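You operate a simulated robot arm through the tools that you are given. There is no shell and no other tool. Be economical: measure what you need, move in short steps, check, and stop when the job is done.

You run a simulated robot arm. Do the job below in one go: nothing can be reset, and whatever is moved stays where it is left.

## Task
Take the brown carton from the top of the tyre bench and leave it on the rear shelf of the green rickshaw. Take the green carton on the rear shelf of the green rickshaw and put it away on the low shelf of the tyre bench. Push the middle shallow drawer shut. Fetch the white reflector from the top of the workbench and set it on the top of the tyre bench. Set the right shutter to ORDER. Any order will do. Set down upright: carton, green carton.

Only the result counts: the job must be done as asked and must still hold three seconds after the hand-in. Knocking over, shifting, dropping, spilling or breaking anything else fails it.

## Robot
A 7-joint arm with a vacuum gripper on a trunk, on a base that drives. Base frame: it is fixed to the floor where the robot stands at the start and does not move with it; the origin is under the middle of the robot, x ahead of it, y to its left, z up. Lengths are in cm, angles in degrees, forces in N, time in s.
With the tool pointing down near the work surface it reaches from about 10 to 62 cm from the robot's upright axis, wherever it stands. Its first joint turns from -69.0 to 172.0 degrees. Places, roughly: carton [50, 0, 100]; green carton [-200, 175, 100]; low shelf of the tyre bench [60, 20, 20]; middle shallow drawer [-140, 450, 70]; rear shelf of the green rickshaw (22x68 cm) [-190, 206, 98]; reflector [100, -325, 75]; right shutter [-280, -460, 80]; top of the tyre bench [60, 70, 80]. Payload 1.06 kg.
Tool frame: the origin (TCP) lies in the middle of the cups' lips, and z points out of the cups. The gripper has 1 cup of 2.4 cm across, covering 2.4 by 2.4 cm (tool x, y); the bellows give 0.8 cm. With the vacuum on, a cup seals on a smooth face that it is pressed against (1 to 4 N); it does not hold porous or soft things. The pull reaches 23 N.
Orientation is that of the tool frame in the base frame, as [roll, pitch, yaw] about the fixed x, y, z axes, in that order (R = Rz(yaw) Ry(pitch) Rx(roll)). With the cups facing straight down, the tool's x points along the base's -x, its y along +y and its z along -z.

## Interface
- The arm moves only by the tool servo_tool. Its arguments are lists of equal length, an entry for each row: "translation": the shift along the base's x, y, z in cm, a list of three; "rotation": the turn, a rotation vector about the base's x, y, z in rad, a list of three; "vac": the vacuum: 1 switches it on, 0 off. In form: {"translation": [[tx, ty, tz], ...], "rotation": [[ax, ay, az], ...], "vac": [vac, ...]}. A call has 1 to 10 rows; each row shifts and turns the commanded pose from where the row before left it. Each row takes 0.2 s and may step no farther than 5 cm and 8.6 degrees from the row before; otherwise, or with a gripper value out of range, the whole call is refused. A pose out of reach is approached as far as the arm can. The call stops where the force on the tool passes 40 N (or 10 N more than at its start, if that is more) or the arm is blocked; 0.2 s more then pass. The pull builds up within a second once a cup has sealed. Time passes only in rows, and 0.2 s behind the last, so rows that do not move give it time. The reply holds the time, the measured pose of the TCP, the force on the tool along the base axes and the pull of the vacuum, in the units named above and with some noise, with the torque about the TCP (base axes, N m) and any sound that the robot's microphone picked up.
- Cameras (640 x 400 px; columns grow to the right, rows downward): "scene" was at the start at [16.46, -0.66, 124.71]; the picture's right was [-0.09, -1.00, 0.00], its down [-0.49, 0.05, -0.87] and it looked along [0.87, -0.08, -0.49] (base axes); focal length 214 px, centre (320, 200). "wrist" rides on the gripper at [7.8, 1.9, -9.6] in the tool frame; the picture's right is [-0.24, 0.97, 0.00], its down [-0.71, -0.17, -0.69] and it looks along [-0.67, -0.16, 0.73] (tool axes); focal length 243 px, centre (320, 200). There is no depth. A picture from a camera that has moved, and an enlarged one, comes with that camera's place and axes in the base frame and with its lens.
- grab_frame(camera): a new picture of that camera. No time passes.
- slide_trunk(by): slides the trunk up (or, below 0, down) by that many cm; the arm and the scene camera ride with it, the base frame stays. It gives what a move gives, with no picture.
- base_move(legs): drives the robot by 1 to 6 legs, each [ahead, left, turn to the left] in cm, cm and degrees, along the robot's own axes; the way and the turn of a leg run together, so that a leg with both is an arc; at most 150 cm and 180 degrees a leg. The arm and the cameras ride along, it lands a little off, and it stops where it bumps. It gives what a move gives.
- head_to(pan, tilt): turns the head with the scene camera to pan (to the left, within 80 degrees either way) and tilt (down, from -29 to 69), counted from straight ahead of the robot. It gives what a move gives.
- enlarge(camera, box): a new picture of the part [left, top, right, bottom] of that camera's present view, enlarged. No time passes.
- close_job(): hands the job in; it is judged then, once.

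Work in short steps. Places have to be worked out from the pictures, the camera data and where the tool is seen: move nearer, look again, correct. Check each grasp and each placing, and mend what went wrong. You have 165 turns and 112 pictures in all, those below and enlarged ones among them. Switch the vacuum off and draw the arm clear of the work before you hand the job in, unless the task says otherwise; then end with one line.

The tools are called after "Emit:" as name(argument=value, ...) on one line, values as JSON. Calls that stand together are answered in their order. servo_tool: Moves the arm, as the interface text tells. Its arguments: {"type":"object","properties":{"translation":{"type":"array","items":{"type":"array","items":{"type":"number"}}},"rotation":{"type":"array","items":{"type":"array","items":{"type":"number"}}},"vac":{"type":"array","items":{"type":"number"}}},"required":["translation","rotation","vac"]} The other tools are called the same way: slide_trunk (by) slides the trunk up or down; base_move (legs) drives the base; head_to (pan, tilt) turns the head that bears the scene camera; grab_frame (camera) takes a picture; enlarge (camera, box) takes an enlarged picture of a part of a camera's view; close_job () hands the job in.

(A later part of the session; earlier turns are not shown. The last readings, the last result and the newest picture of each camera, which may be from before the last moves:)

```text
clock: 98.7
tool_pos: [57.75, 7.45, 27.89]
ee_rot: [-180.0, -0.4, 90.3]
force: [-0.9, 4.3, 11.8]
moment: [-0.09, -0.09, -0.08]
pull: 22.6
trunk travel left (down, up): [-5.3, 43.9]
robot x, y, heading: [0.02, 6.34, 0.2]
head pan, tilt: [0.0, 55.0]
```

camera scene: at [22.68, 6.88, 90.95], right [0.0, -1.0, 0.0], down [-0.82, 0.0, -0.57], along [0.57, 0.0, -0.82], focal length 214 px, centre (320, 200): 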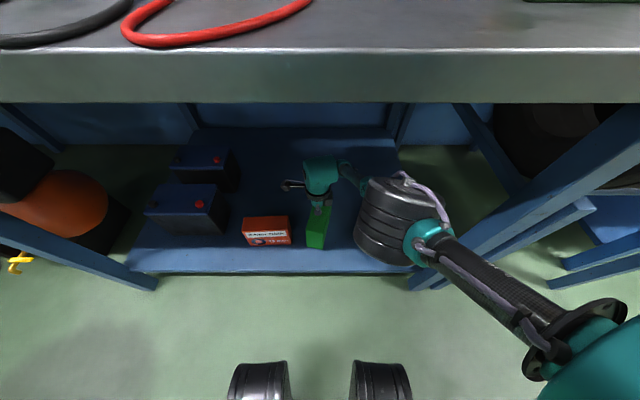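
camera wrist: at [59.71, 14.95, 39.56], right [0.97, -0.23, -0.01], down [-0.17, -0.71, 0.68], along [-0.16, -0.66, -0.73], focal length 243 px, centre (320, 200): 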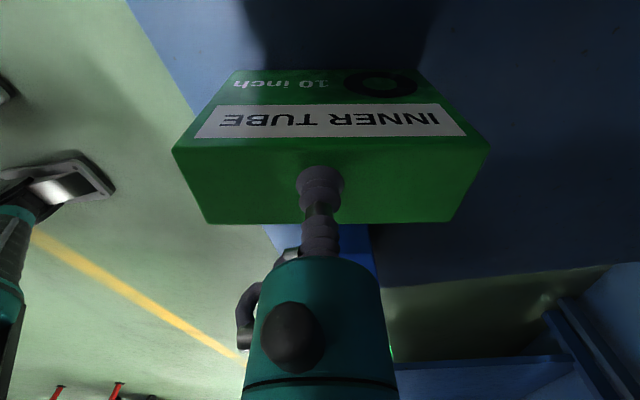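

Contact at about 16 N. I'll release and rise with the trunk.

Emit:
servo_tool(translation=[[0, 0, 0], [0, 0, 0], [0, 0, 0], [0, 0, 0]], rotation=[[0, 0, 0], [0, 0, 0], [0, 0, 0], [0, 0, 0]], vac=[0, 0, 0, 0])

Emit:
slide_trunk(by=4)

Emit:
grab_frame(camera="scene")

Emit:
grab_frame(camera="wrist")

```text
clock: 99.7
tool_pos: [57.87, 7.27, 27.95]
ee_rot: [-179.8, -0.3, 90.3]
force: [-0.8, 1.7, 4.6]
moment: [-0.06, -0.04, -0.04]
pull: 0.1
trunk travel left (down, up): [-5.3, 43.9]
robot x, y, heading: [-0.58, 6.87, 0.0]
head pan, tilt: [0.0, 55.0]
```

```text
clock: 100.6
tool_pos: [57.81, 7.4, 31.96]
ee_rot: [-179.7, -0.2, 90.2]
force: [0.0, 0.0, -0.1]
moment: [0.02, -0.01, -0.01]
pull: 0.1
trunk travel left (down, up): [-9.3, 39.9]
robot x, y, heading: [-0.47, 6.9, -0.2]
head pan, tilt: [0.0, 55.0]
```

```text
77 pictures are left
camera scene: at [23.47, 6.87, 88.54], right [0.0, -1.0, 0.0], down [-0.82, 0.0, -0.57], along [0.57, 0.0, -0.82], focal length 214 px, centre (320, 200)
```

scene: 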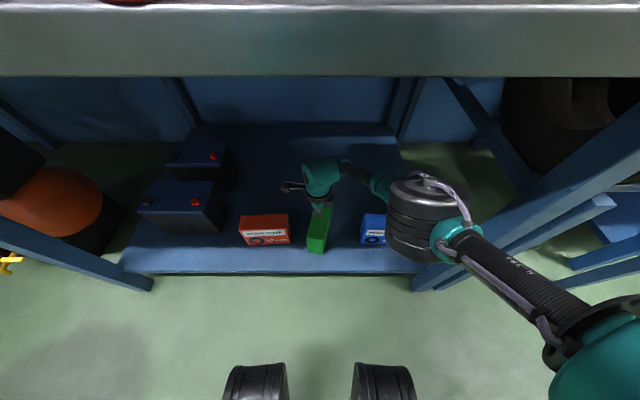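

```text
76 pictures are left
camera wrist: at [59.69, 14.93, 41.4], right [0.97, -0.23, -0.01], down [-0.16, -0.71, 0.68], along [-0.16, -0.66, -0.73], focal length 243 px, centre (320, 200)
```

wrist: 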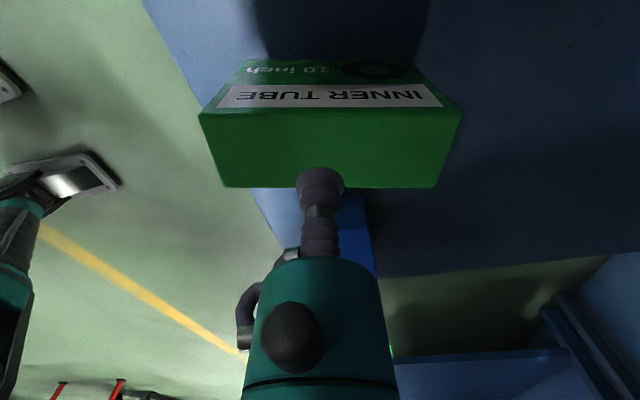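

The green carton stands upright on the low shelf between the red and blue ones. I'll back straight out, raise the trunk and pull the arm in.

Emit:
base_move(legs=[[-60, 0, 0]])

Emit:
slide_trunk(by=25)

Emit:
servo_tool(translation=[[-2, 0, 2], [-2, 0, 2], [-2, 0, 2], [-2, 0, 2], [-2, 0, 2], [-2, 0, 2], [-1, 0, 2], [-1, 0, 2], [-1, 0, 2], [-1, 0, 2]], rotation=[[0, 0, 0.149], [0, 0, 0.149], [0, 0, 0.149], [0, 0, 0.149], [0, 0, 0.149], [0, 0, 0.149], [0, 0, 0.149], [0, 0, 0.149], [0, 0, 0.149], [0, 0, 0.149]], vac=[0, 0, 0, 0, 0, 0, 0, 0, 0, 0])

Emit:
head_to(pan=0, tilt=15)

Emit:
base_move(legs=[[-20, 0, 90], [150, 0, 0], [120, 10, 0]])

Emit:
grab_frame(camera="scene")

```text
clock: 104.0
tool_pos: [-1.88, 7.53, 31.95]
ee_rot: [-179.8, -0.3, 90.7]
force: [-0.5, -0.1, -0.1]
moment: [0.02, 0.01, -0.02]
pull: 0.1
trunk travel left (down, up): [-9.3, 39.9]
robot x, y, heading: [-60.4, 6.38, 0.4]
head pan, tilt: [0.0, 55.0]
```

```text
clock: 106.5
tool_pos: [2.76, 7.51, 69.34]
ee_rot: [166.9, -0.2, 90.7]
force: [0.1, -0.5, -0.1]
moment: [-0.02, 0.02, 0.01]
pull: 0.1
trunk travel left (down, up): [-34.3, 14.9]
robot x, y, heading: [-59.72, 6.75, 0.3]
head pan, tilt: [0.0, 55.0]
```

```text
clock: 108.7
tool_pos: [-13.38, 7.5, 89.46]
ee_rot: [166.8, -0.1, 176.4]
force: [-0.1, -1.0, -0.1]
moment: [-0.01, -0.01, 0.02]
pull: 0.0
trunk travel left (down, up): [-34.3, 14.9]
robot x, y, heading: [-59.84, 6.37, 0.3]
head pan, tilt: [0.0, 55.0]
```

```text
clock: 109.8
tool_pos: [-13.35, 7.53, 89.28]
ee_rot: [166.9, -0.1, 176.1]
force: [0.2, 0.1, -0.2]
moment: [0.03, -0.05, 0.03]
pull: 0.0
trunk travel left (down, up): [-34.3, 14.9]
robot x, y, heading: [-60.04, 6.39, 0.4]
head pan, tilt: [0.0, 15.0]
```

```text
clock: 127.0
tool_pos: [-93.53, 313.97, 89.29]
ee_rot: [166.8, -0.2, -92.0]
force: [-0.3, -0.3, 0.1]
moment: [-0.01, -0.01, 0.03]
pull: 0.0
trunk travel left (down, up): [-34.3, 14.9]
robot x, y, heading: [-91.14, 267.4, 92.3]
head pan, tilt: [0.0, 15.0]
cut short: leg 1
```

```text
75 pictures are left
camera scene: at [-91.58, 286.04, 120.97], right [1.0, 0.04, 0.0], down [0.01, -0.26, -0.97], along [-0.04, 0.97, -0.26], focal length 214 px, centre (320, 200)
```

scene: 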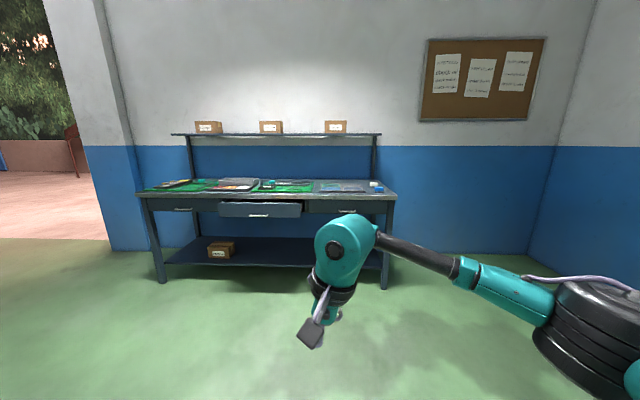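

The middle drawer stands open at about (-145, 444, 70). I'll straighten the tool, point the cup forward (+y), and drive in front of the drawer at a distance.

Emit:
servo_tool(translation=[[0, 0, 0], [0, 0, 0], [0, 0, 0], [0, 0, 0], [0, 0, 0], [0, 0, 0], [0, 0, 0], [0, 0, 0], [0, 0, 0], [0, 0, 0]], rotation=[[0, -0.115, 0], [0, -0.115, 0], [0.14, 0, 0], [0.14, 0, 0], [0.14, 0, 0], [0.14, 0, 0], [0.14, 0, 0], [0.14, 0, 0], [0.14, 0, 0], [0.14, 0, 0]], vac=[0, 0, 0, 0, 0, 0, 0, 0, 0, 0])

Emit:
servo_tool(translation=[[0, 0, 0], [0, 0, 0], [0, 0, 0]], rotation=[[0.14, 0, 0], [0.14, 0, 0], [0.14, 0, 0]], vac=[0, 0, 0])

Emit:
base_move(legs=[[60, 50, -2]])

Emit:
grab_frame(camera="scene")

Emit:
grab_frame(camera="wrist")

```text
clock: 129.2
tool_pos: [-93.52, 313.88, 89.32]
ee_rot: [175.7, 64.5, -94.7]
force: [0.6, 1.2, 0.0]
moment: [0.0, 0.0, -0.02]
pull: 0.2
trunk travel left (down, up): [-34.3, 14.9]
robot x, y, heading: [-91.1, 267.58, 92.2]
head pan, tilt: [0.0, 15.0]
```

```text
clock: 130.0
tool_pos: [-93.48, 313.93, 89.26]
ee_rot: [125.1, 87.5, -145.0]
force: [-0.4, 0.4, 0.1]
moment: [-0.01, -0.02, 0.0]
pull: 0.0
trunk travel left (down, up): [-34.3, 14.9]
robot x, y, heading: [-91.02, 267.28, 92.4]
head pan, tilt: [0.0, 15.0]
```

```text
clock: 134.8
tool_pos: [-141.94, 374.08, 89.33]
ee_rot: [128.2, 87.5, -144.5]
force: [0.9, 0.5, -0.1]
moment: [0.0, -0.01, 0.02]
pull: 0.1
trunk travel left (down, up): [-34.3, 14.9]
robot x, y, heading: [-141.82, 327.2, 89.5]
head pan, tilt: [0.0, 15.0]
```

```text
74 pictures are left
camera scene: at [-141.48, 346.14, 120.97], right [1.0, -0.01, 0.0], down [0.0, -0.26, -0.97], along [0.01, 0.97, -0.26], focal length 214 px, centre (320, 200)
```

scene: 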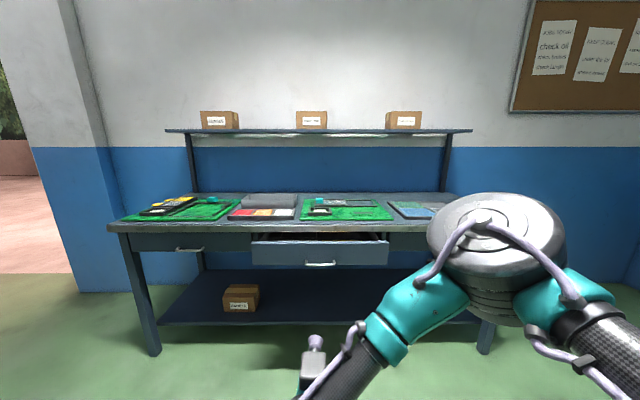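

```text
73 pictures are left
camera wrist: at [-144.71, 364.36, 81.7], right [-0.96, 0.05, 0.27], down [0.16, -0.67, 0.72], along [0.22, 0.74, 0.64], focal length 243 px, centre (320, 200)
```

wrist: 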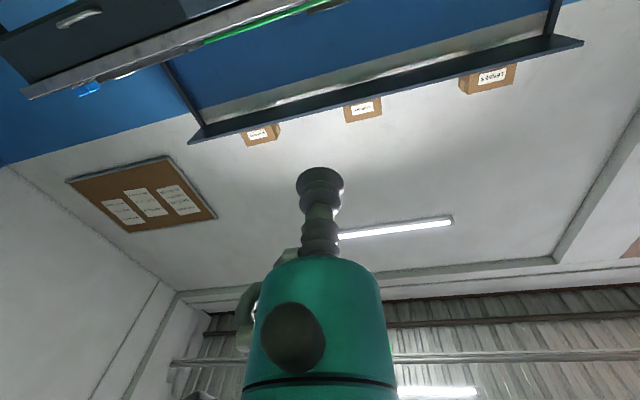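

The drawer front is at y≈425, z 71–82, with its handle at z≈74; when closed it sits about 10 cm deeper. I'll lower the cup to z≈79.5, above the handle, and drive nearer.

Emit:
servo_tool(translation=[[0.5, 0, -3.3], [0.5, 0, -3.3], [0.5, 0, -3.3]], rotation=[[0, 0, 0], [0, 0, 0], [0, 0, 0]], vac=[0, 0, 0])

Emit:
base_move(legs=[[40, 0, 0.5]])

Emit:
head_to(pan=0, tilt=40)

Emit:
grab_frame(camera="scene")

Emit:
grab_frame(camera="wrist")

```text
clock: 135.6
tool_pos: [-140.62, 374.17, 79.31]
ee_rot: [127.2, 87.5, -145.7]
force: [-0.7, 0.0, -0.1]
moment: [0.03, -0.02, -0.02]
pull: 0.0
trunk travel left (down, up): [-34.3, 14.9]
robot x, y, heading: [-141.49, 327.27, 89.6]
head pan, tilt: [0.0, 15.0]
```

```text
clock: 138.1
tool_pos: [-140.92, 414.25, 79.3]
ee_rot: [128.2, 87.5, -144.0]
force: [0.7, 0.0, -0.1]
moment: [-0.01, 0.0, 0.03]
pull: 0.1
trunk travel left (down, up): [-34.3, 14.9]
robot x, y, heading: [-141.28, 367.42, 90.1]
head pan, tilt: [0.0, 15.0]
```

```text
clock: 139.0
tool_pos: [-140.79, 414.16, 79.33]
ee_rot: [128.1, 87.5, -144.4]
force: [-0.1, 0.2, 0.0]
moment: [-0.01, -0.03, 0.01]
pull: 0.1
trunk travel left (down, up): [-34.3, 14.9]
robot x, y, heading: [-141.33, 367.28, 90.0]
head pan, tilt: [0.0, 40.0]
```

```text
72 pictures are left
camera scene: at [-141.51, 385.4, 117.03], right [1.0, 0.0, 0.0], down [0.0, -0.64, -0.77], along [0.0, 0.77, -0.64], focal length 214 px, centre (320, 200)
```

scene: 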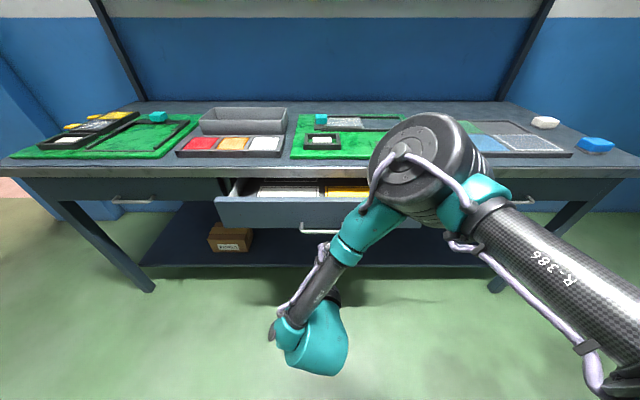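

```text
71 pictures are left
camera wrist: at [-143.43, 404.5, 71.75], right [-0.96, 0.05, 0.27], down [0.17, -0.67, 0.72], along [0.21, 0.74, 0.64], focal length 243 px, centre (320, 200)
```

wrist: 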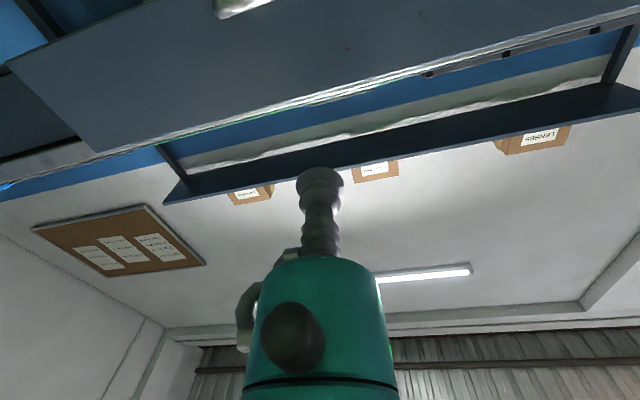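

The drawer front is at y≈427 with its handle at z≈72 and top edge at about z 79–80. I'll lower the cup to z≈77, drive 10 cm closer, then push with the arm.

Emit:
servo_tool(translation=[[0, 0, -2.4]], rotation=[[0, 0, 0]], vac=[0])

Emit:
base_move(legs=[[9, 0, 0]])

Emit:
grab_frame(camera="wrist")

Emit:
grab_frame(camera="scene")

```text
clock: 139.4
tool_pos: [-140.88, 414.46, 76.82]
ee_rot: [128.3, 87.5, -144.0]
force: [0.1, 0.5, 0.4]
moment: [0.0, 0.03, 0.01]
pull: 0.0
trunk travel left (down, up): [-34.3, 14.9]
robot x, y, heading: [-141.54, 367.53, 90.1]
head pan, tilt: [0.0, 40.0]
```

```text
clock: 140.5
tool_pos: [-140.78, 423.27, 76.93]
ee_rot: [128.6, 87.5, -143.8]
force: [-0.4, -0.2, 0.0]
moment: [-0.02, -0.03, -0.02]
pull: 0.0
trunk travel left (down, up): [-34.3, 14.9]
robot x, y, heading: [-141.44, 376.58, 89.9]
head pan, tilt: [0.0, 40.0]
```

```text
70 pictures are left
camera wrist: at [-143.43, 413.53, 69.35], right [-0.96, 0.05, 0.27], down [0.17, -0.67, 0.72], along [0.21, 0.74, 0.64], focal length 243 px, centre (320, 200)
```

wrist: 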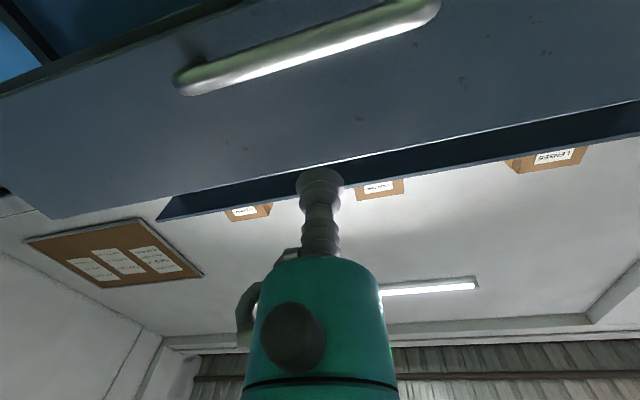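

```text
69 pictures are left
camera scene: at [-141.49, 394.37, 117.01], right [1.0, 0.0, 0.0], down [0.0, -0.64, -0.77], along [0.0, 0.77, -0.64], focal length 214 px, centre (320, 200)
```

scene: 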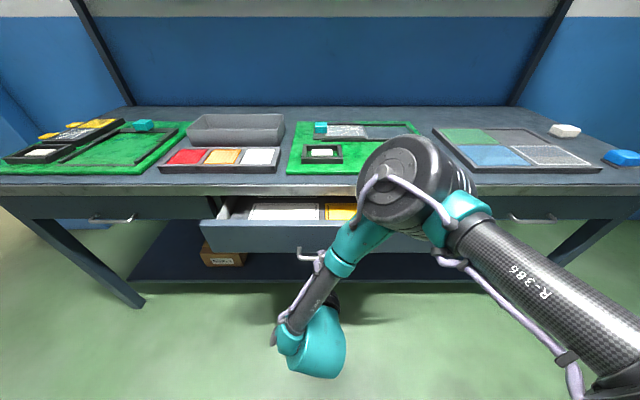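

Combining both views, the drawer front is at y≈431, z 68–80, with the handle at z≈72. I'll lower the cup 0.8 cm and push along +y in 1 cm steps.

Emit:
servo_tool(translation=[[0, 1, -0.8], [0, 1.5, 0], [0, 1.5, 0], [0, 1, 0], [0, 1, 0], [0, 1, 0], [0, 1, 0], [0, 1, 0]], rotation=[[0, 0, 0], [0, 0, 0], [0, 0, 0], [0, 0, 0], [0, 0, 0], [0, 0, 0], [0, 0, 0], [0, 0, 0]], vac=[0, 0, 0, 0, 0, 0, 0, 0])

```text
clock: 142.3
tool_pos: [-141.5, 432.22, 76.77]
ee_rot: [131.8, 87.4, -140.7]
force: [1.1, -0.1, -1.1]
moment: [0.0, 0.02, 0.02]
pull: 0.0
out of reach, approached as far as the arm can: row 6, 8
trunk travel left (down, up): [-34.3, 14.9]
robot x, y, heading: [-141.46, 376.52, 90.1]
head pan, tilt: [0.0, 40.0]
```

The arm is at its reach limit with little force. I'll look to see whether the drawer has moved.

Emit:
grab_frame(camera="wrist")

Emit:
grab_frame(camera="scene")

```text
68 pictures are left
camera wrist: at [-144.04, 422.34, 69.16], right [-0.96, 0.05, 0.27], down [0.17, -0.67, 0.72], along [0.22, 0.74, 0.64], focal length 243 px, centre (320, 200)
```

wrist: 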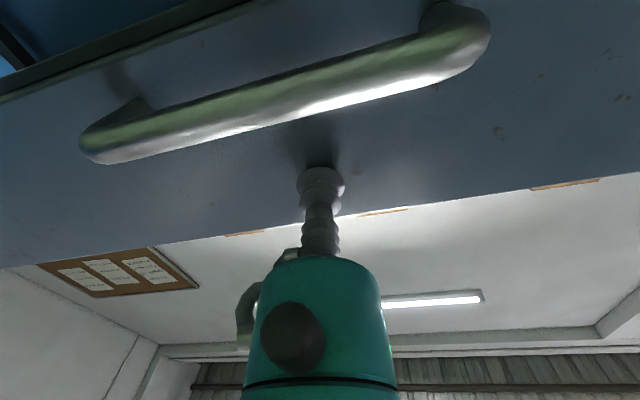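

```text
67 pictures are left
camera scene: at [-141.5, 394.33, 117.02], right [1.0, 0.0, 0.0], down [0.0, -0.64, -0.77], along [0.0, 0.77, -0.64], focal length 214 px, centre (320, 200)
```

scene: 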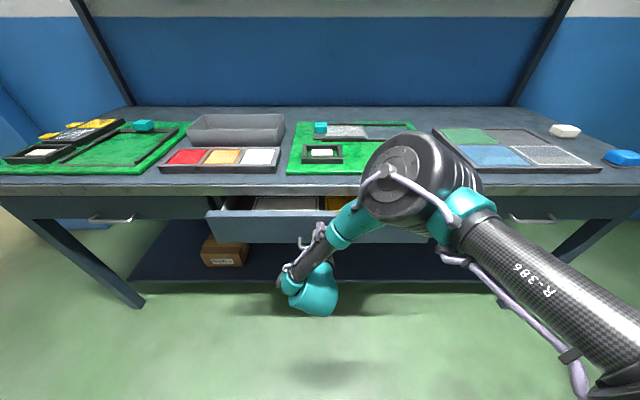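

The cup is in contact and the drawer is moving. I'll keep pushing by driving the base slowly.

Emit:
base_move(legs=[[5, 0, 0]])

Emit:
base_move(legs=[[2, 0, 0]])

Emit:
grab_frame(camera="scene")

```text
clock: 143.3
tool_pos: [-141.33, 437.16, 76.61]
ee_rot: [132.1, 87.4, -140.5]
force: [-0.2, 1.1, -0.1]
moment: [-0.01, -0.04, 0.02]
pull: 0.1
trunk travel left (down, up): [-34.3, 14.9]
robot x, y, heading: [-141.43, 381.46, 90.1]
head pan, tilt: [0.0, 40.0]
```

```text
clock: 144.1
tool_pos: [-141.31, 439.23, 76.65]
ee_rot: [132.2, 87.4, -140.5]
force: [0.5, -0.1, 0.7]
moment: [0.02, -0.03, -0.01]
pull: 0.1
trunk travel left (down, up): [-34.3, 14.9]
robot x, y, heading: [-141.63, 383.28, 90.1]
head pan, tilt: [0.0, 40.0]
```

```text
66 pictures are left
camera scene: at [-141.5, 401.42, 117.01], right [1.0, 0.0, 0.0], down [0.0, -0.64, -0.77], along [0.0, 0.77, -0.64], focal length 214 px, centre (320, 200)
```

scene: 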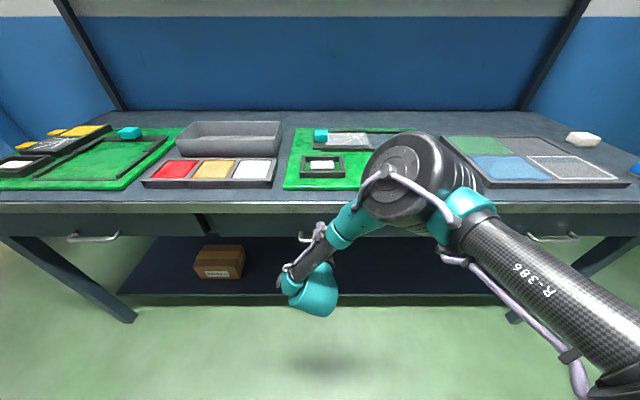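

Nearly shut. I'll push a little more until force builds.

Emit:
base_move(legs=[[1.2, 0, 0]])

Emit:
base_move(legs=[[1.2, 0, 0]])

Emit:
enlarge(camera="scene", box=[0, 150, 400, 300])

```text
clock: 144.8
tool_pos: [-141.48, 440.47, 76.76]
ee_rot: [132.3, 87.4, -140.5]
force: [-0.8, -0.1, -0.5]
moment: [0.01, -0.01, -0.02]
pull: 0.1
trunk travel left (down, up): [-34.3, 14.9]
robot x, y, heading: [-141.49, 384.69, 90.0]
head pan, tilt: [0.0, 40.0]
```

```text
clock: 145.6
tool_pos: [-141.47, 441.46, 76.55]
ee_rot: [132.2, 87.3, -140.4]
force: [0.6, -0.7, -0.5]
moment: [-0.03, -0.01, -0.01]
pull: 0.0
trunk travel left (down, up): [-34.3, 14.9]
robot x, y, heading: [-141.43, 385.89, 90.1]
head pan, tilt: [0.0, 40.0]
```

```text
1.60 times, centred on (200, 225) of scene
camera zoom: at [-141.5, 403.8, 117.01], right [1.0, 0.0, 0.0], down [0.0, -0.64, -0.77], along [0.0, 0.77, -0.64], focal length 343 px, centre (512, 160)
```

zoom: 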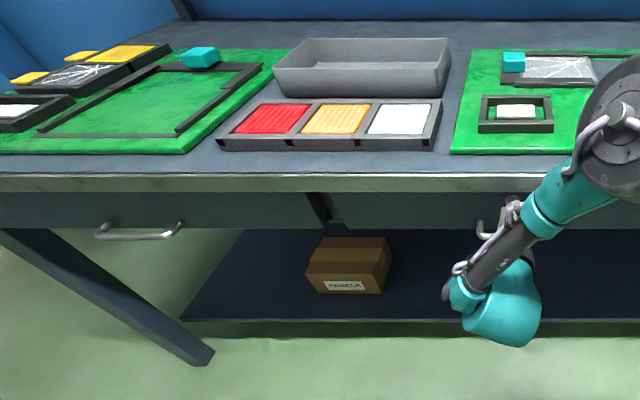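

It looks nearly flush but there's no reaction force yet. I'll continue until it stops.

Emit:
base_move(legs=[[1, 0, 0]])

Emit:
base_move(legs=[[1, 0, 0]])

Emit:
enlarge(camera="scene", box=[0, 150, 400, 300])

```text
clock: 146.3
tool_pos: [-141.38, 442.46, 76.67]
ee_rot: [132.6, 87.3, -140.2]
force: [1.6, -5.7, -2.5]
moment: [0.05, -0.01, 0.06]
pull: 0.1
trunk travel left (down, up): [-34.3, 14.9]
robot x, y, heading: [-141.48, 386.62, 90.0]
head pan, tilt: [0.0, 40.0]
```

```text
clock: 147.1
tool_pos: [-141.37, 442.72, 76.49]
ee_rot: [141.9, 87.1, -130.9]
force: [1.1, -11.1, 2.4]
moment: [-0.03, -0.02, 0.05]
pull: 0.0
trunk travel left (down, up): [-34.3, 14.9]
robot x, y, heading: [-141.59, 387.61, 90.0]
head pan, tilt: [0.0, 40.0]
stopped in leg 1: the force on the tool passed its limit at 49 N (the readings are from after the stop); the commanded pose is now the measured one
```

```text
1.60 times, centred on (200, 225) of scene
camera zoom: at [-141.47, 405.3, 117.04], right [1.0, 0.0, 0.0], down [0.0, -0.64, -0.77], along [0.0, 0.77, -0.64], focal length 343 px, centre (512, 160)
```

zoom: 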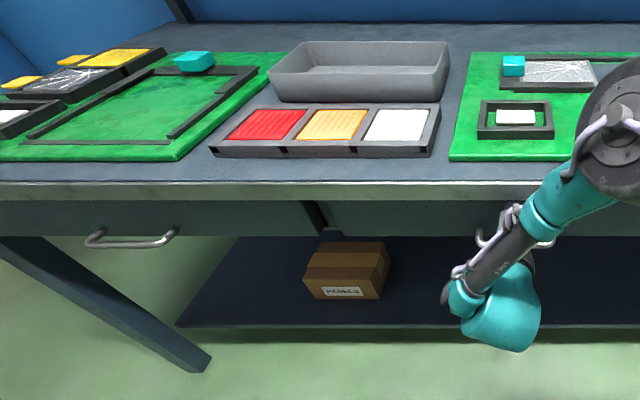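

A hard stop at about 49 N means the drawer is fully shut. I'll back away, point the tool down again and raise the trunk.

Emit:
base_move(legs=[[-60, 0, 0]])

Emit:
grab_frame(camera="scene")

Emit:
servo_tool(translation=[[0, -2, 0], [0, -2, 0], [0, -2, 0], [0, -2, 0], [0, -2, 1], [0, -2, 1], [0, -2, 2], [0, -2, 2], [0, 0, 3], [0, 0, 3]], rotation=[[-0.145, 0, 0], [-0.145, 0, 0], [-0.145, 0, 0], [-0.145, 0, 0], [-0.145, 0, 0], [-0.145, 0, 0], [-0.145, 0, 0], [-0.145, 0, 0], [-0.145, 0, 0], [-0.145, 0, 0]], vac=[0, 0, 0, 0, 0, 0, 0, 0, 0, 0])

Emit:
slide_trunk(by=14)

```text
clock: 150.5
tool_pos: [-141.63, 382.51, 76.47]
ee_rot: [141.2, 87.1, -131.0]
force: [0.5, 0.1, 0.0]
moment: [0.01, -0.02, -0.01]
pull: 0.1
trunk travel left (down, up): [-34.3, 14.9]
robot x, y, heading: [-141.46, 326.89, 90.2]
head pan, tilt: [0.0, 40.0]
```

```text
63 pictures are left
camera scene: at [-141.42, 345.09, 117.02], right [1.0, 0.01, 0.0], down [0.0, -0.64, -0.77], along [0.0, 0.77, -0.64], focal length 214 px, centre (320, 200)
```

scene: 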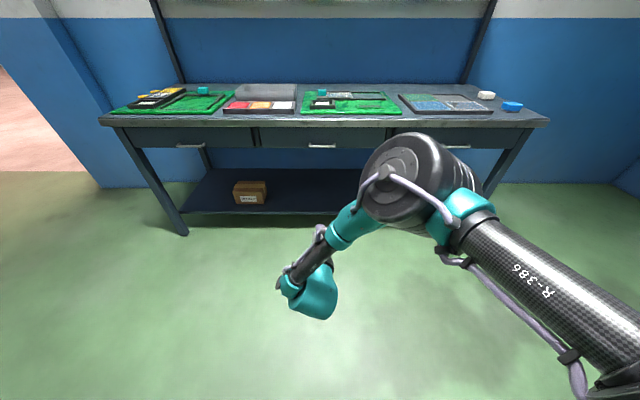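

```text
clock: 152.7
tool_pos: [-141.48, 366.48, 88.54]
ee_rot: [-177.9, 4.5, -91.8]
force: [0.6, 0.1, 0.1]
moment: [0.0, -0.02, 0.0]
pull: 0.1
trunk travel left (down, up): [-34.3, 14.9]
robot x, y, heading: [-141.64, 327.05, 90.0]
head pan, tilt: [0.0, 40.0]
```

```text
clock: 154.4
tool_pos: [-141.77, 366.52, 102.34]
ee_rot: [-177.9, 4.6, -91.9]
force: [0.5, 0.2, -0.1]
moment: [-0.02, 0.0, 0.01]
pull: 0.0
trunk travel left (down, up): [-48.3, 0.9]
robot x, y, heading: [-141.38, 326.92, 90.3]
head pan, tilt: [0.0, 40.0]
```

The drawer is flush. I'll level the tool and drive back along x≈-86 to y≈-10, facing +x, then look right for the workbench.

Emit:
servo_tool(translation=[[0, -4, 0]], rotation=[[-0.077, 0.04, 0]], vac=[0])

Emit:
base_move(legs=[[-40, -55, 0], [0, 0, -90], [0, -150, 0], [0, -150, 0]])

Emit:
head_to(pan=-45, tilt=15)

Emit:
grab_frame(camera="scene")

```text
clock: 154.8
tool_pos: [-141.7, 362.36, 102.37]
ee_rot: [179.9, 0.2, -92.1]
force: [0.2, 0.2, 0.3]
moment: [0.03, 0.01, -0.02]
pull: 0.1
trunk travel left (down, up): [-48.3, 0.9]
robot x, y, heading: [-141.34, 327.42, 90.3]
head pan, tilt: [0.0, 40.0]
```

```text
clock: 189.6
tool_pos: [-52.55, -9.94, 102.28]
ee_rot: [180.0, 0.1, 178.3]
force: [-0.2, -1.2, -0.1]
moment: [-0.02, -0.02, 0.01]
pull: 0.1
trunk travel left (down, up): [-48.3, 0.9]
robot x, y, heading: [-87.66, -10.26, 0.8]
head pan, tilt: [0.0, 40.0]
```

```text
clock: 190.7
tool_pos: [-52.62, -9.77, 102.37]
ee_rot: [-180.0, 0.2, 178.3]
force: [0.7, -0.3, -0.7]
moment: [0.04, 0.01, -0.02]
pull: 0.2
trunk travel left (down, up): [-48.3, 0.9]
robot x, y, heading: [-87.89, -10.25, 0.7]
head pan, tilt: [-45.0, 15.0]
```

```text
62 pictures are left
camera scene: at [-79.85, -16.68, 136.54], right [-0.7, -0.72, 0.0], down [-0.19, 0.18, -0.97], along [0.69, -0.67, -0.26], focal length 214 px, centre (320, 200)
```

scene: 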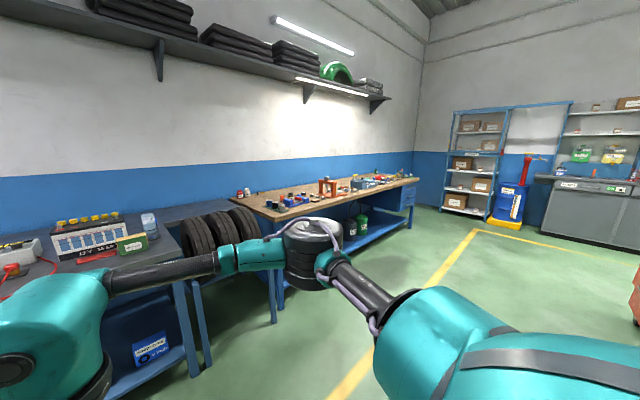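

The wooden workbench runs at x≥43 from y≈-90 to -340. I'll drive to about (-40, -290) and look at it.

Emit:
base_move(legs=[[0, -140, 0], [30, -140, 0]])

Emit:
head_to(pan=-15, tilt=20)

Emit:
grab_frame(camera="scene")

Emit:
grab_frame(camera="wrist")

```text
clock: 215.3
tool_pos: [-15.54, -290.28, 102.33]
ee_rot: [-180.0, 0.2, 178.3]
force: [0.1, 0.3, -0.6]
moment: [0.0, 0.02, 0.01]
pull: 0.1
trunk travel left (down, up): [-48.3, 0.9]
robot x, y, heading: [-50.55, -290.81, 0.7]
head pan, tilt: [-45.0, 15.0]
```

```text
clock: 216.3
tool_pos: [-15.49, -290.31, 102.48]
ee_rot: [-180.0, 0.3, 178.2]
force: [-0.1, 0.7, 0.0]
moment: [0.03, 0.0, 0.0]
pull: 0.1
trunk travel left (down, up): [-48.3, 0.9]
robot x, y, heading: [-50.5, -290.83, 0.8]
head pan, tilt: [-15.0, 20.0]
```

```text
61 pictures are left
camera scene: at [-40.47, -292.97, 135.73], right [-0.25, -0.97, 0.0], down [-0.33, 0.08, -0.94], along [0.91, -0.23, -0.34], focal length 214 px, centre (320, 200)
```

scene: 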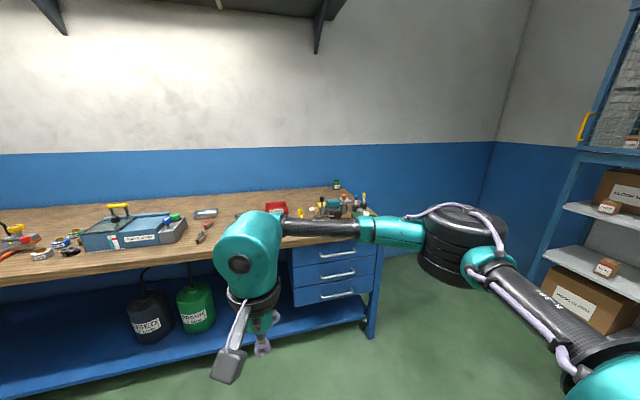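

```text
60 pictures are left
camera wrist: at [-23.32, -288.31, 111.85], right [0.26, 0.96, 0.0], down [0.7, -0.19, 0.69], along [0.66, -0.18, -0.73], focal length 243 px, centre (320, 200)
```

wrist: 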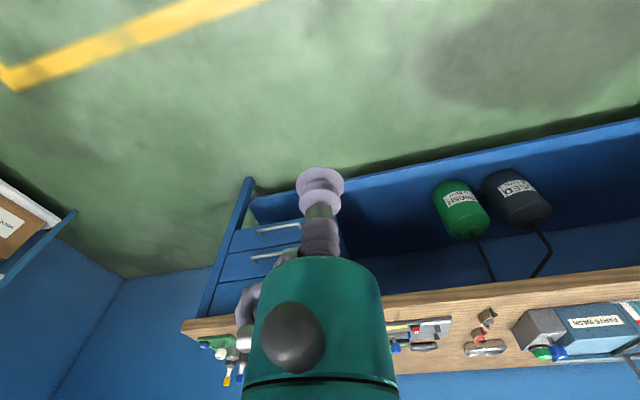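

I'll enlarge the workbench top to find the white reflector.

Emit:
enlarge(camera="scene", box=[190, 170, 390, 295])

Emit:
enlarge(camera="scene", box=[0, 170, 220, 295])

```text
3.20 times, centred on (290, 232) of scene
camera zoom: at [-40.47, -292.97, 135.73], right [-0.25, -0.97, 0.0], down [-0.33, 0.08, -0.94], along [0.91, -0.23, -0.34], focal length 686 px, centre (416, 96)
```

zoom: 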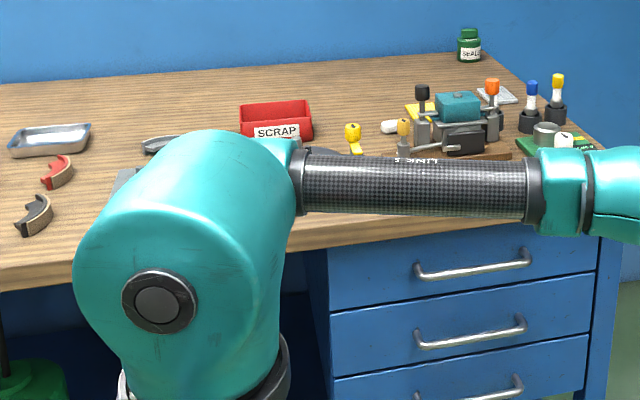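

```text
2.91 times, centred on (110, 232) of scene
camera zoom: at [-40.47, -292.97, 135.73], right [-0.25, -0.97, 0.0], down [-0.33, 0.08, -0.94], along [0.91, -0.23, -0.34], focal length 624 px, centre (931, 106)
```

zoom: 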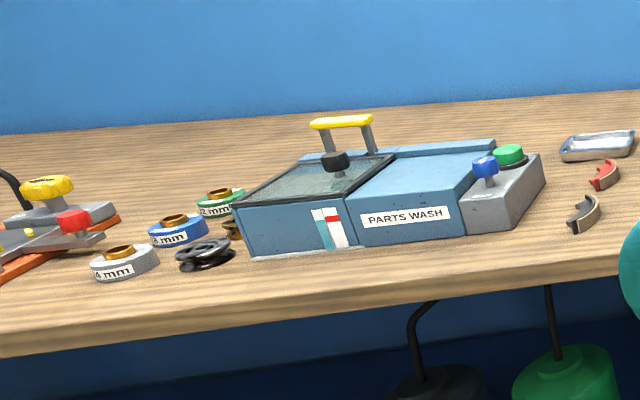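

Candidates are the white flat plate near (91, -344) and a white piece near (80, -318). I'll raise the tool a bit and drive closer to the bench's far end.

Emit:
servo_tool(translation=[[-1, 0, 4], [-1, 0, 4], [-1, 0, 4]], rotation=[[0, 0, 0], [0, 0, 0], [0, 0, 0]], vac=[0, 0, 0])

Emit:
base_move(legs=[[40, -35, 0]])

Emit:
head_to(pan=0, tilt=30)

Emit:
grab_frame(camera="scene")

Emit:
grab_frame(camera="wrist")

```text
clock: 217.1
tool_pos: [-18.62, -290.38, 114.45]
ee_rot: [180.0, 0.2, 178.3]
force: [-0.4, 0.0, -0.6]
moment: [-0.02, -0.01, -0.02]
pull: 0.0
trunk travel left (down, up): [-48.3, 0.9]
robot x, y, heading: [-50.53, -290.21, 0.5]
head pan, tilt: [-15.0, 20.0]
```

```text
clock: 220.7
tool_pos: [22.67, -324.72, 114.49]
ee_rot: [-180.0, 0.2, 178.4]
force: [-0.1, 0.6, -0.1]
moment: [-0.01, 0.02, -0.01]
pull: 0.0
trunk travel left (down, up): [-48.3, 0.9]
robot x, y, heading: [-9.6, -325.14, 0.7]
head pan, tilt: [-15.0, 20.0]
```

```text
clock: 221.5
tool_pos: [22.62, -324.81, 114.51]
ee_rot: [-180.0, 0.2, 178.4]
force: [-0.1, -1.4, -0.7]
moment: [-0.01, 0.02, -0.01]
pull: 0.1
trunk travel left (down, up): [-48.3, 0.9]
robot x, y, heading: [-9.47, -325.22, 0.9]
head pan, tilt: [0.0, 30.0]
```

```text
57 pictures are left
camera scene: at [0.81, -324.91, 134.13], right [0.01, -1.0, 0.0], down [-0.5, -0.01, -0.87], along [0.87, 0.01, -0.5], focal length 214 px, centre (320, 200)
```

scene: 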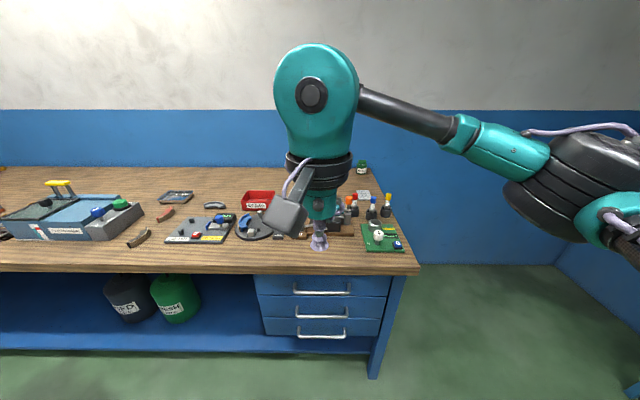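

```text
56 pictures are left
camera wrist: at [14.87, -322.76, 123.93], right [0.26, 0.96, 0.0], down [0.7, -0.19, 0.69], along [0.66, -0.18, -0.73], focal length 243 px, centre (320, 200)
```

wrist: 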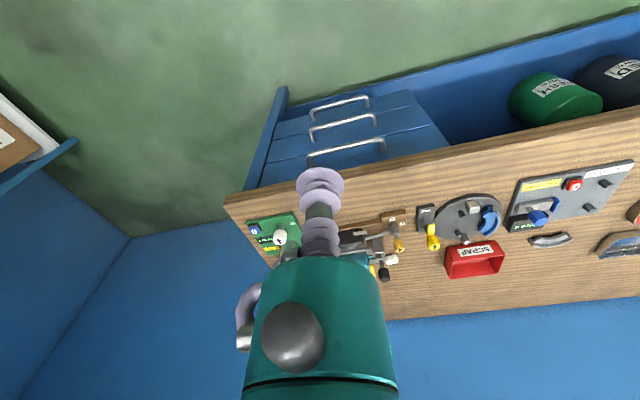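

Emit:
enlarge(camera="scene", box=[230, 150, 420, 270])

Emit:
enlarge(camera="wrist", box=[220, 190, 420, 310])

```text
3.33 times, centred on (325, 210) of scene
camera zoom: at [0.81, -324.91, 134.13], right [0.01, -1.0, 0.0], down [-0.5, -0.01, -0.87], along [0.87, 0.01, -0.5], focal length 715 px, centre (303, 167)
```

zoom: 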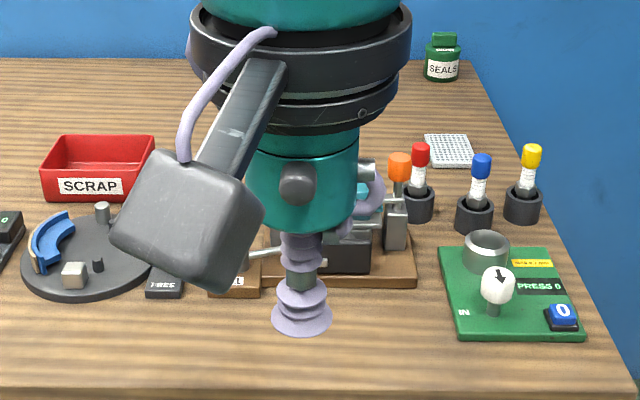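

```text
3.20 times, centred on (320, 250) of wrist
camera zoom: at [14.87, -322.76, 123.93], right [0.26, 0.96, 0.0], down [0.7, -0.19, 0.69], along [0.66, -0.18, -0.73], focal length 776 px, centre (320, 40)
```

zoom: 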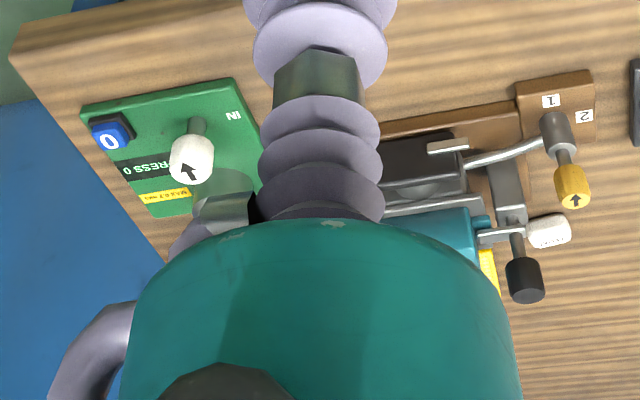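

The white textured tile at about (92, -345, 84.5) is the reflector. It's reachable only from the bench's end (bench end y≈-354). I'll drive around to about (88, -408) facing +y.

Emit:
base_move(legs=[[-10, -84, 0], [0, 0, 89], [0, -105, 0]])

Emit:
grab_frame(camera="scene")

Emit:
grab_frame(camera="wrist")

```text
clock: 242.3
tool_pos: [88.23, -381.59, 114.49]
ee_rot: [180.0, 0.3, -94.3]
force: [0.2, 0.0, -0.4]
moment: [-0.02, 0.01, 0.0]
pull: 0.0
trunk travel left (down, up): [-48.3, 0.9]
robot x, y, heading: [87.13, -413.81, 88.2]
head pan, tilt: [0.0, 30.0]
```

```text
53 pictures are left
camera scene: at [87.5, -403.33, 134.12], right [1.0, -0.03, 0.0], down [-0.02, -0.5, -0.87], along [0.03, 0.87, -0.5], focal length 214 px, centre (320, 200)
```

scene: 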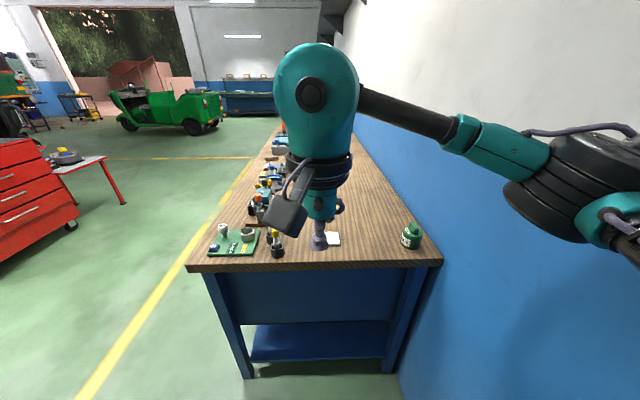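

```text
52 pictures are left
camera wrist: at [85.66, -389.42, 123.93], right [-0.95, 0.31, 0.0], down [0.22, 0.69, 0.69], along [0.21, 0.65, -0.73], focal length 243 px, centre (320, 200)
```

wrist: 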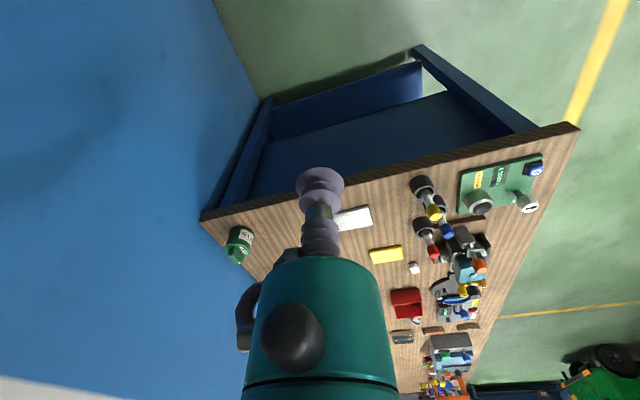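

The reflector is at about (93, -346, 85). I'll extend the arm forward, at height, toward it and re-check.

Emit:
servo_tool(translation=[[0.5, 4, -2], [0.5, 4, -2], [0.5, 4, -2], [0.5, 4, -2], [0.5, 2, -2]], rotation=[[0, 0, 0], [0, 0, 0], [0, 0, 0], [0, 0, 0], [0, 0, 0]], vac=[0, 0, 0, 0, 0])

Emit:
base_move(legs=[[14, 0, 0]])

Emit:
grab_frame(camera="wrist")

Emit:
grab_frame(camera="scene")

```text
clock: 243.5
tool_pos: [90.53, -363.53, 104.45]
ee_rot: [-180.0, 0.1, -94.3]
force: [0.3, 0.0, 0.8]
moment: [0.02, -0.01, 0.0]
pull: 0.0
trunk travel left (down, up): [-48.3, 0.9]
robot x, y, heading: [87.18, -413.79, 88.1]
head pan, tilt: [0.0, 30.0]
```

```text
clock: 244.8
tool_pos: [90.91, -349.56, 104.4]
ee_rot: [-180.0, 0.2, -94.2]
force: [-0.4, -0.1, -0.4]
moment: [-0.01, -0.02, 0.03]
pull: 0.1
trunk travel left (down, up): [-48.3, 0.9]
robot x, y, heading: [87.29, -399.86, 88.3]
head pan, tilt: [0.0, 30.0]
```

```text
51 pictures are left
camera wrist: at [88.41, -357.4, 113.91], right [-0.95, 0.3, 0.0], down [0.22, 0.69, 0.69], along [0.21, 0.65, -0.73], focal length 243 px, centre (320, 200)
```

wrist: 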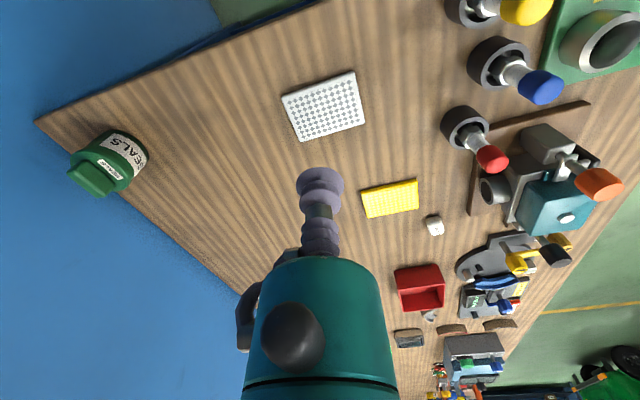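

```text
50 pictures are left
camera scene: at [87.92, -389.25, 134.11], right [1.0, -0.03, 0.0], down [-0.02, -0.5, -0.87], along [0.03, 0.87, -0.5], focal length 214 px, centre (320, 200)
```

scene: 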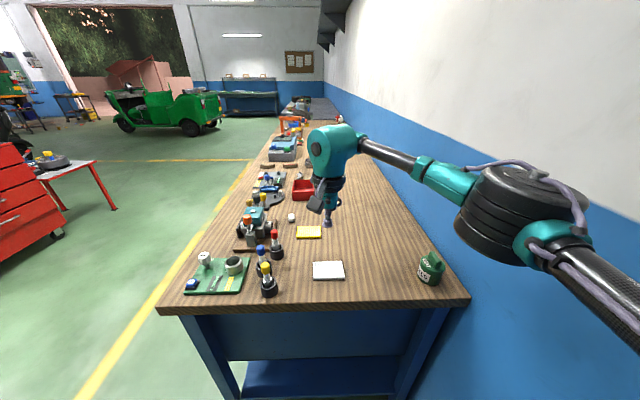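

The reflector is at (91.4, -346.9, ~87). I'll align and descend with the vacuum on.

Emit:
servo_tool(translation=[[0.5, 2.7, -3], [0, 0, -4.5], [0, 0, -4.5], [0, 0, -3], [0, 0, -1], [0, 0, -0.6], [0, 0, -0.5], [0, 0, -0.4]], rotation=[[0, 0, 0], [0, 0, 0], [0, 0, 0], [0, 0, 0], [0, 0, 0], [0, 0, 0], [0, 0, 0], [0, 0, 0]], vac=[1, 1, 1, 1, 1, 1, 1, 1])

```text
clock: 246.6
tool_pos: [91.41, -347.01, 87.05]
ee_rot: [180.0, 0.3, -94.2]
force: [0.3, -0.9, -0.4]
moment: [0.0, -0.03, -0.02]
pull: 0.1
trunk travel left (down, up): [-48.3, 0.9]
robot x, y, heading: [87.64, -399.77, 88.1]
head pan, tilt: [0.0, 30.0]
```

No contact yet, so I'll keep descending in small steps.

Emit:
servo_tool(translation=[[0, 0, -0.5], [0, 0, -0.4], [0, 0, -0.4], [0, 0, 0]], rotation=[[0, 0, 0], [0, 0, 0], [0, 0, 0], [0, 0, 0]], vac=[1, 1, 1, 1])

Emit:
grab_frame(camera="wrist")

```text
clock: 247.6
tool_pos: [91.44, -347.0, 85.59]
ee_rot: [-179.9, 0.1, -94.0]
force: [-0.1, 0.3, -0.1]
moment: [0.02, 0.02, -0.01]
pull: 0.0
trunk travel left (down, up): [-48.3, 0.9]
robot x, y, heading: [87.54, -399.75, 88.3]
head pan, tilt: [0.0, 30.0]
```

```text
49 pictures are left
camera wrist: at [88.93, -354.76, 95.09], right [-0.95, 0.3, 0.0], down [0.22, 0.69, 0.69], along [0.21, 0.66, -0.73], focal length 243 px, centre (320, 200)
```

wrist: 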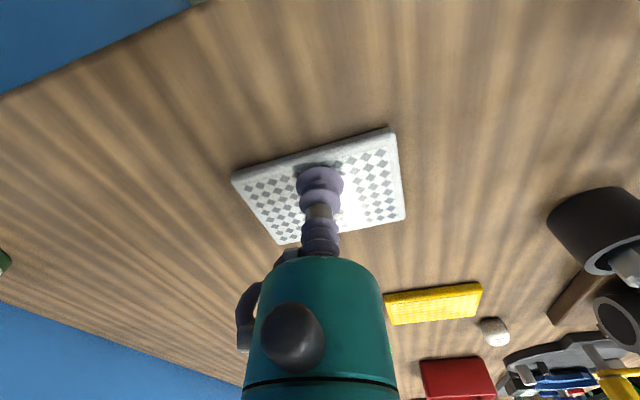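

Centred over the tile and nearly touching. I'll go a bit further.

Emit:
servo_tool(translation=[[0, 0, -0.4], [0, 0, -0.4], [0, 0, -0.3], [0, 0, 0], [0, 0, 0]], rotation=[[0, 0, 0], [0, 0, 0], [0, 0, 0], [0, 0, 0], [0, 0, 0]], vac=[1, 1, 1, 1, 1])

```text
clock: 248.8
tool_pos: [91.53, -347.02, 84.72]
ee_rot: [180.0, 0.4, -94.2]
force: [1.3, 2.0, 17.5]
moment: [-0.07, 0.04, -0.07]
pull: 23.0
trunk travel left (down, up): [-48.3, 0.9]
robot x, y, heading: [87.83, -399.26, 88.3]
head pan, tilt: [0.0, 30.0]
```

Sealed. I'll lift and back away.

Emit:
servo_tool(translation=[[0, 0, 1.5], [0, 0, 3], [0, 0, 4], [0, 0, 4], [0, 0, 4], [0, -2, 4]], rotation=[[0, 0, 0], [0, 0, 0], [0, 0, 0], [0, 0, 0], [0, 0, 0], [0, 0, 0]], vac=[1, 1, 1, 1, 1, 1])

Emit:
base_move(legs=[[-18, 0, 0]])

Emit:
grab_frame(camera="scene")

```text
clock: 250.2
tool_pos: [91.67, -349.02, 105.13]
ee_rot: [-180.0, 0.2, -94.2]
force: [0.5, 0.5, -0.2]
moment: [0.0, -0.02, -0.02]
pull: 22.9
trunk travel left (down, up): [-48.3, 0.9]
robot x, y, heading: [87.45, -399.95, 87.9]
head pan, tilt: [0.0, 30.0]
```

```text
clock: 251.7
tool_pos: [90.93, -366.63, 105.04]
ee_rot: [180.0, 0.1, -93.9]
force: [0.6, -0.8, -0.3]
moment: [-0.03, 0.01, 0.04]
pull: 23.0
trunk travel left (down, up): [-48.3, 0.9]
robot x, y, heading: [87.26, -417.18, 88.5]
head pan, tilt: [0.0, 30.0]
```

```text
48 pictures are left
camera scene: at [87.37, -407.0, 134.13], right [1.0, -0.03, 0.0], down [-0.01, -0.5, -0.87], along [0.02, 0.87, -0.5], focal length 214 px, centre (320, 200)
```

scene: 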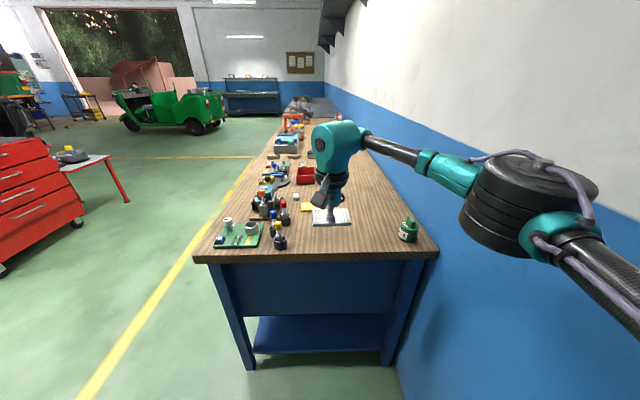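

The reflector is held. I'll retract the arm, then drive back to face the tyre bench around (-50, -3).

Emit:
servo_tool(translation=[[0, -4, 1], [0, -4, 1], [0, -4, 1], [0, -4, 1]], rotation=[[0, 0, 0], [0, 0, 0], [0, 0, 0], [0, 0, 0]], vac=[1, 1, 1, 1])

Emit:
base_move(legs=[[0, 145, 0], [0, 0, -88], [0, 138, 0], [0, 138, 0], [0, 138, 0]])

Emit:
grab_frame(camera="scene")

```text
clock: 252.7
tool_pos: [91.1, -382.72, 109.13]
ee_rot: [-180.0, 0.3, -94.1]
force: [0.1, -0.2, -1.4]
moment: [0.02, 0.01, 0.02]
pull: 22.6
trunk travel left (down, up): [-48.3, 0.9]
robot x, y, heading: [87.02, -417.15, 88.4]
head pan, tilt: [0.0, 30.0]
```

```text
clock: 304.5
tool_pos: [-35.85, -5.85, 109.03]
ee_rot: [-179.9, 0.2, -180.0]
force: [-0.4, -0.5, -1.7]
moment: [0.01, -0.01, -0.02]
pull: 23.0
trunk travel left (down, up): [-48.3, 0.9]
robot x, y, heading: [-70.78, -4.36, 2.2]
head pan, tilt: [0.0, 30.0]
```

```text
47 pictures are left
camera scene: at [-60.61, -3.62, 134.12], right [0.04, -1.0, 0.0], down [-0.5, -0.02, -0.87], along [0.87, 0.04, -0.5], focal length 214 px, centre (320, 200)
```

scene: 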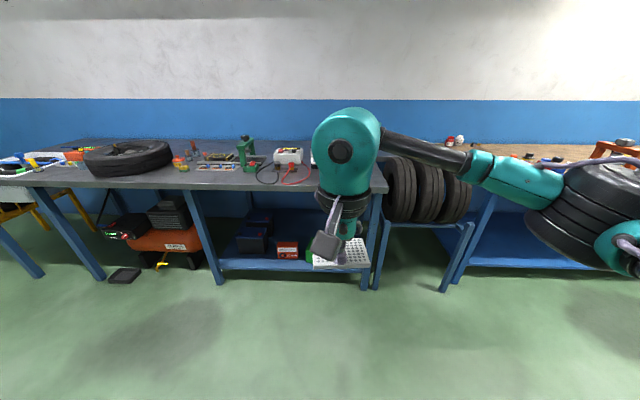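

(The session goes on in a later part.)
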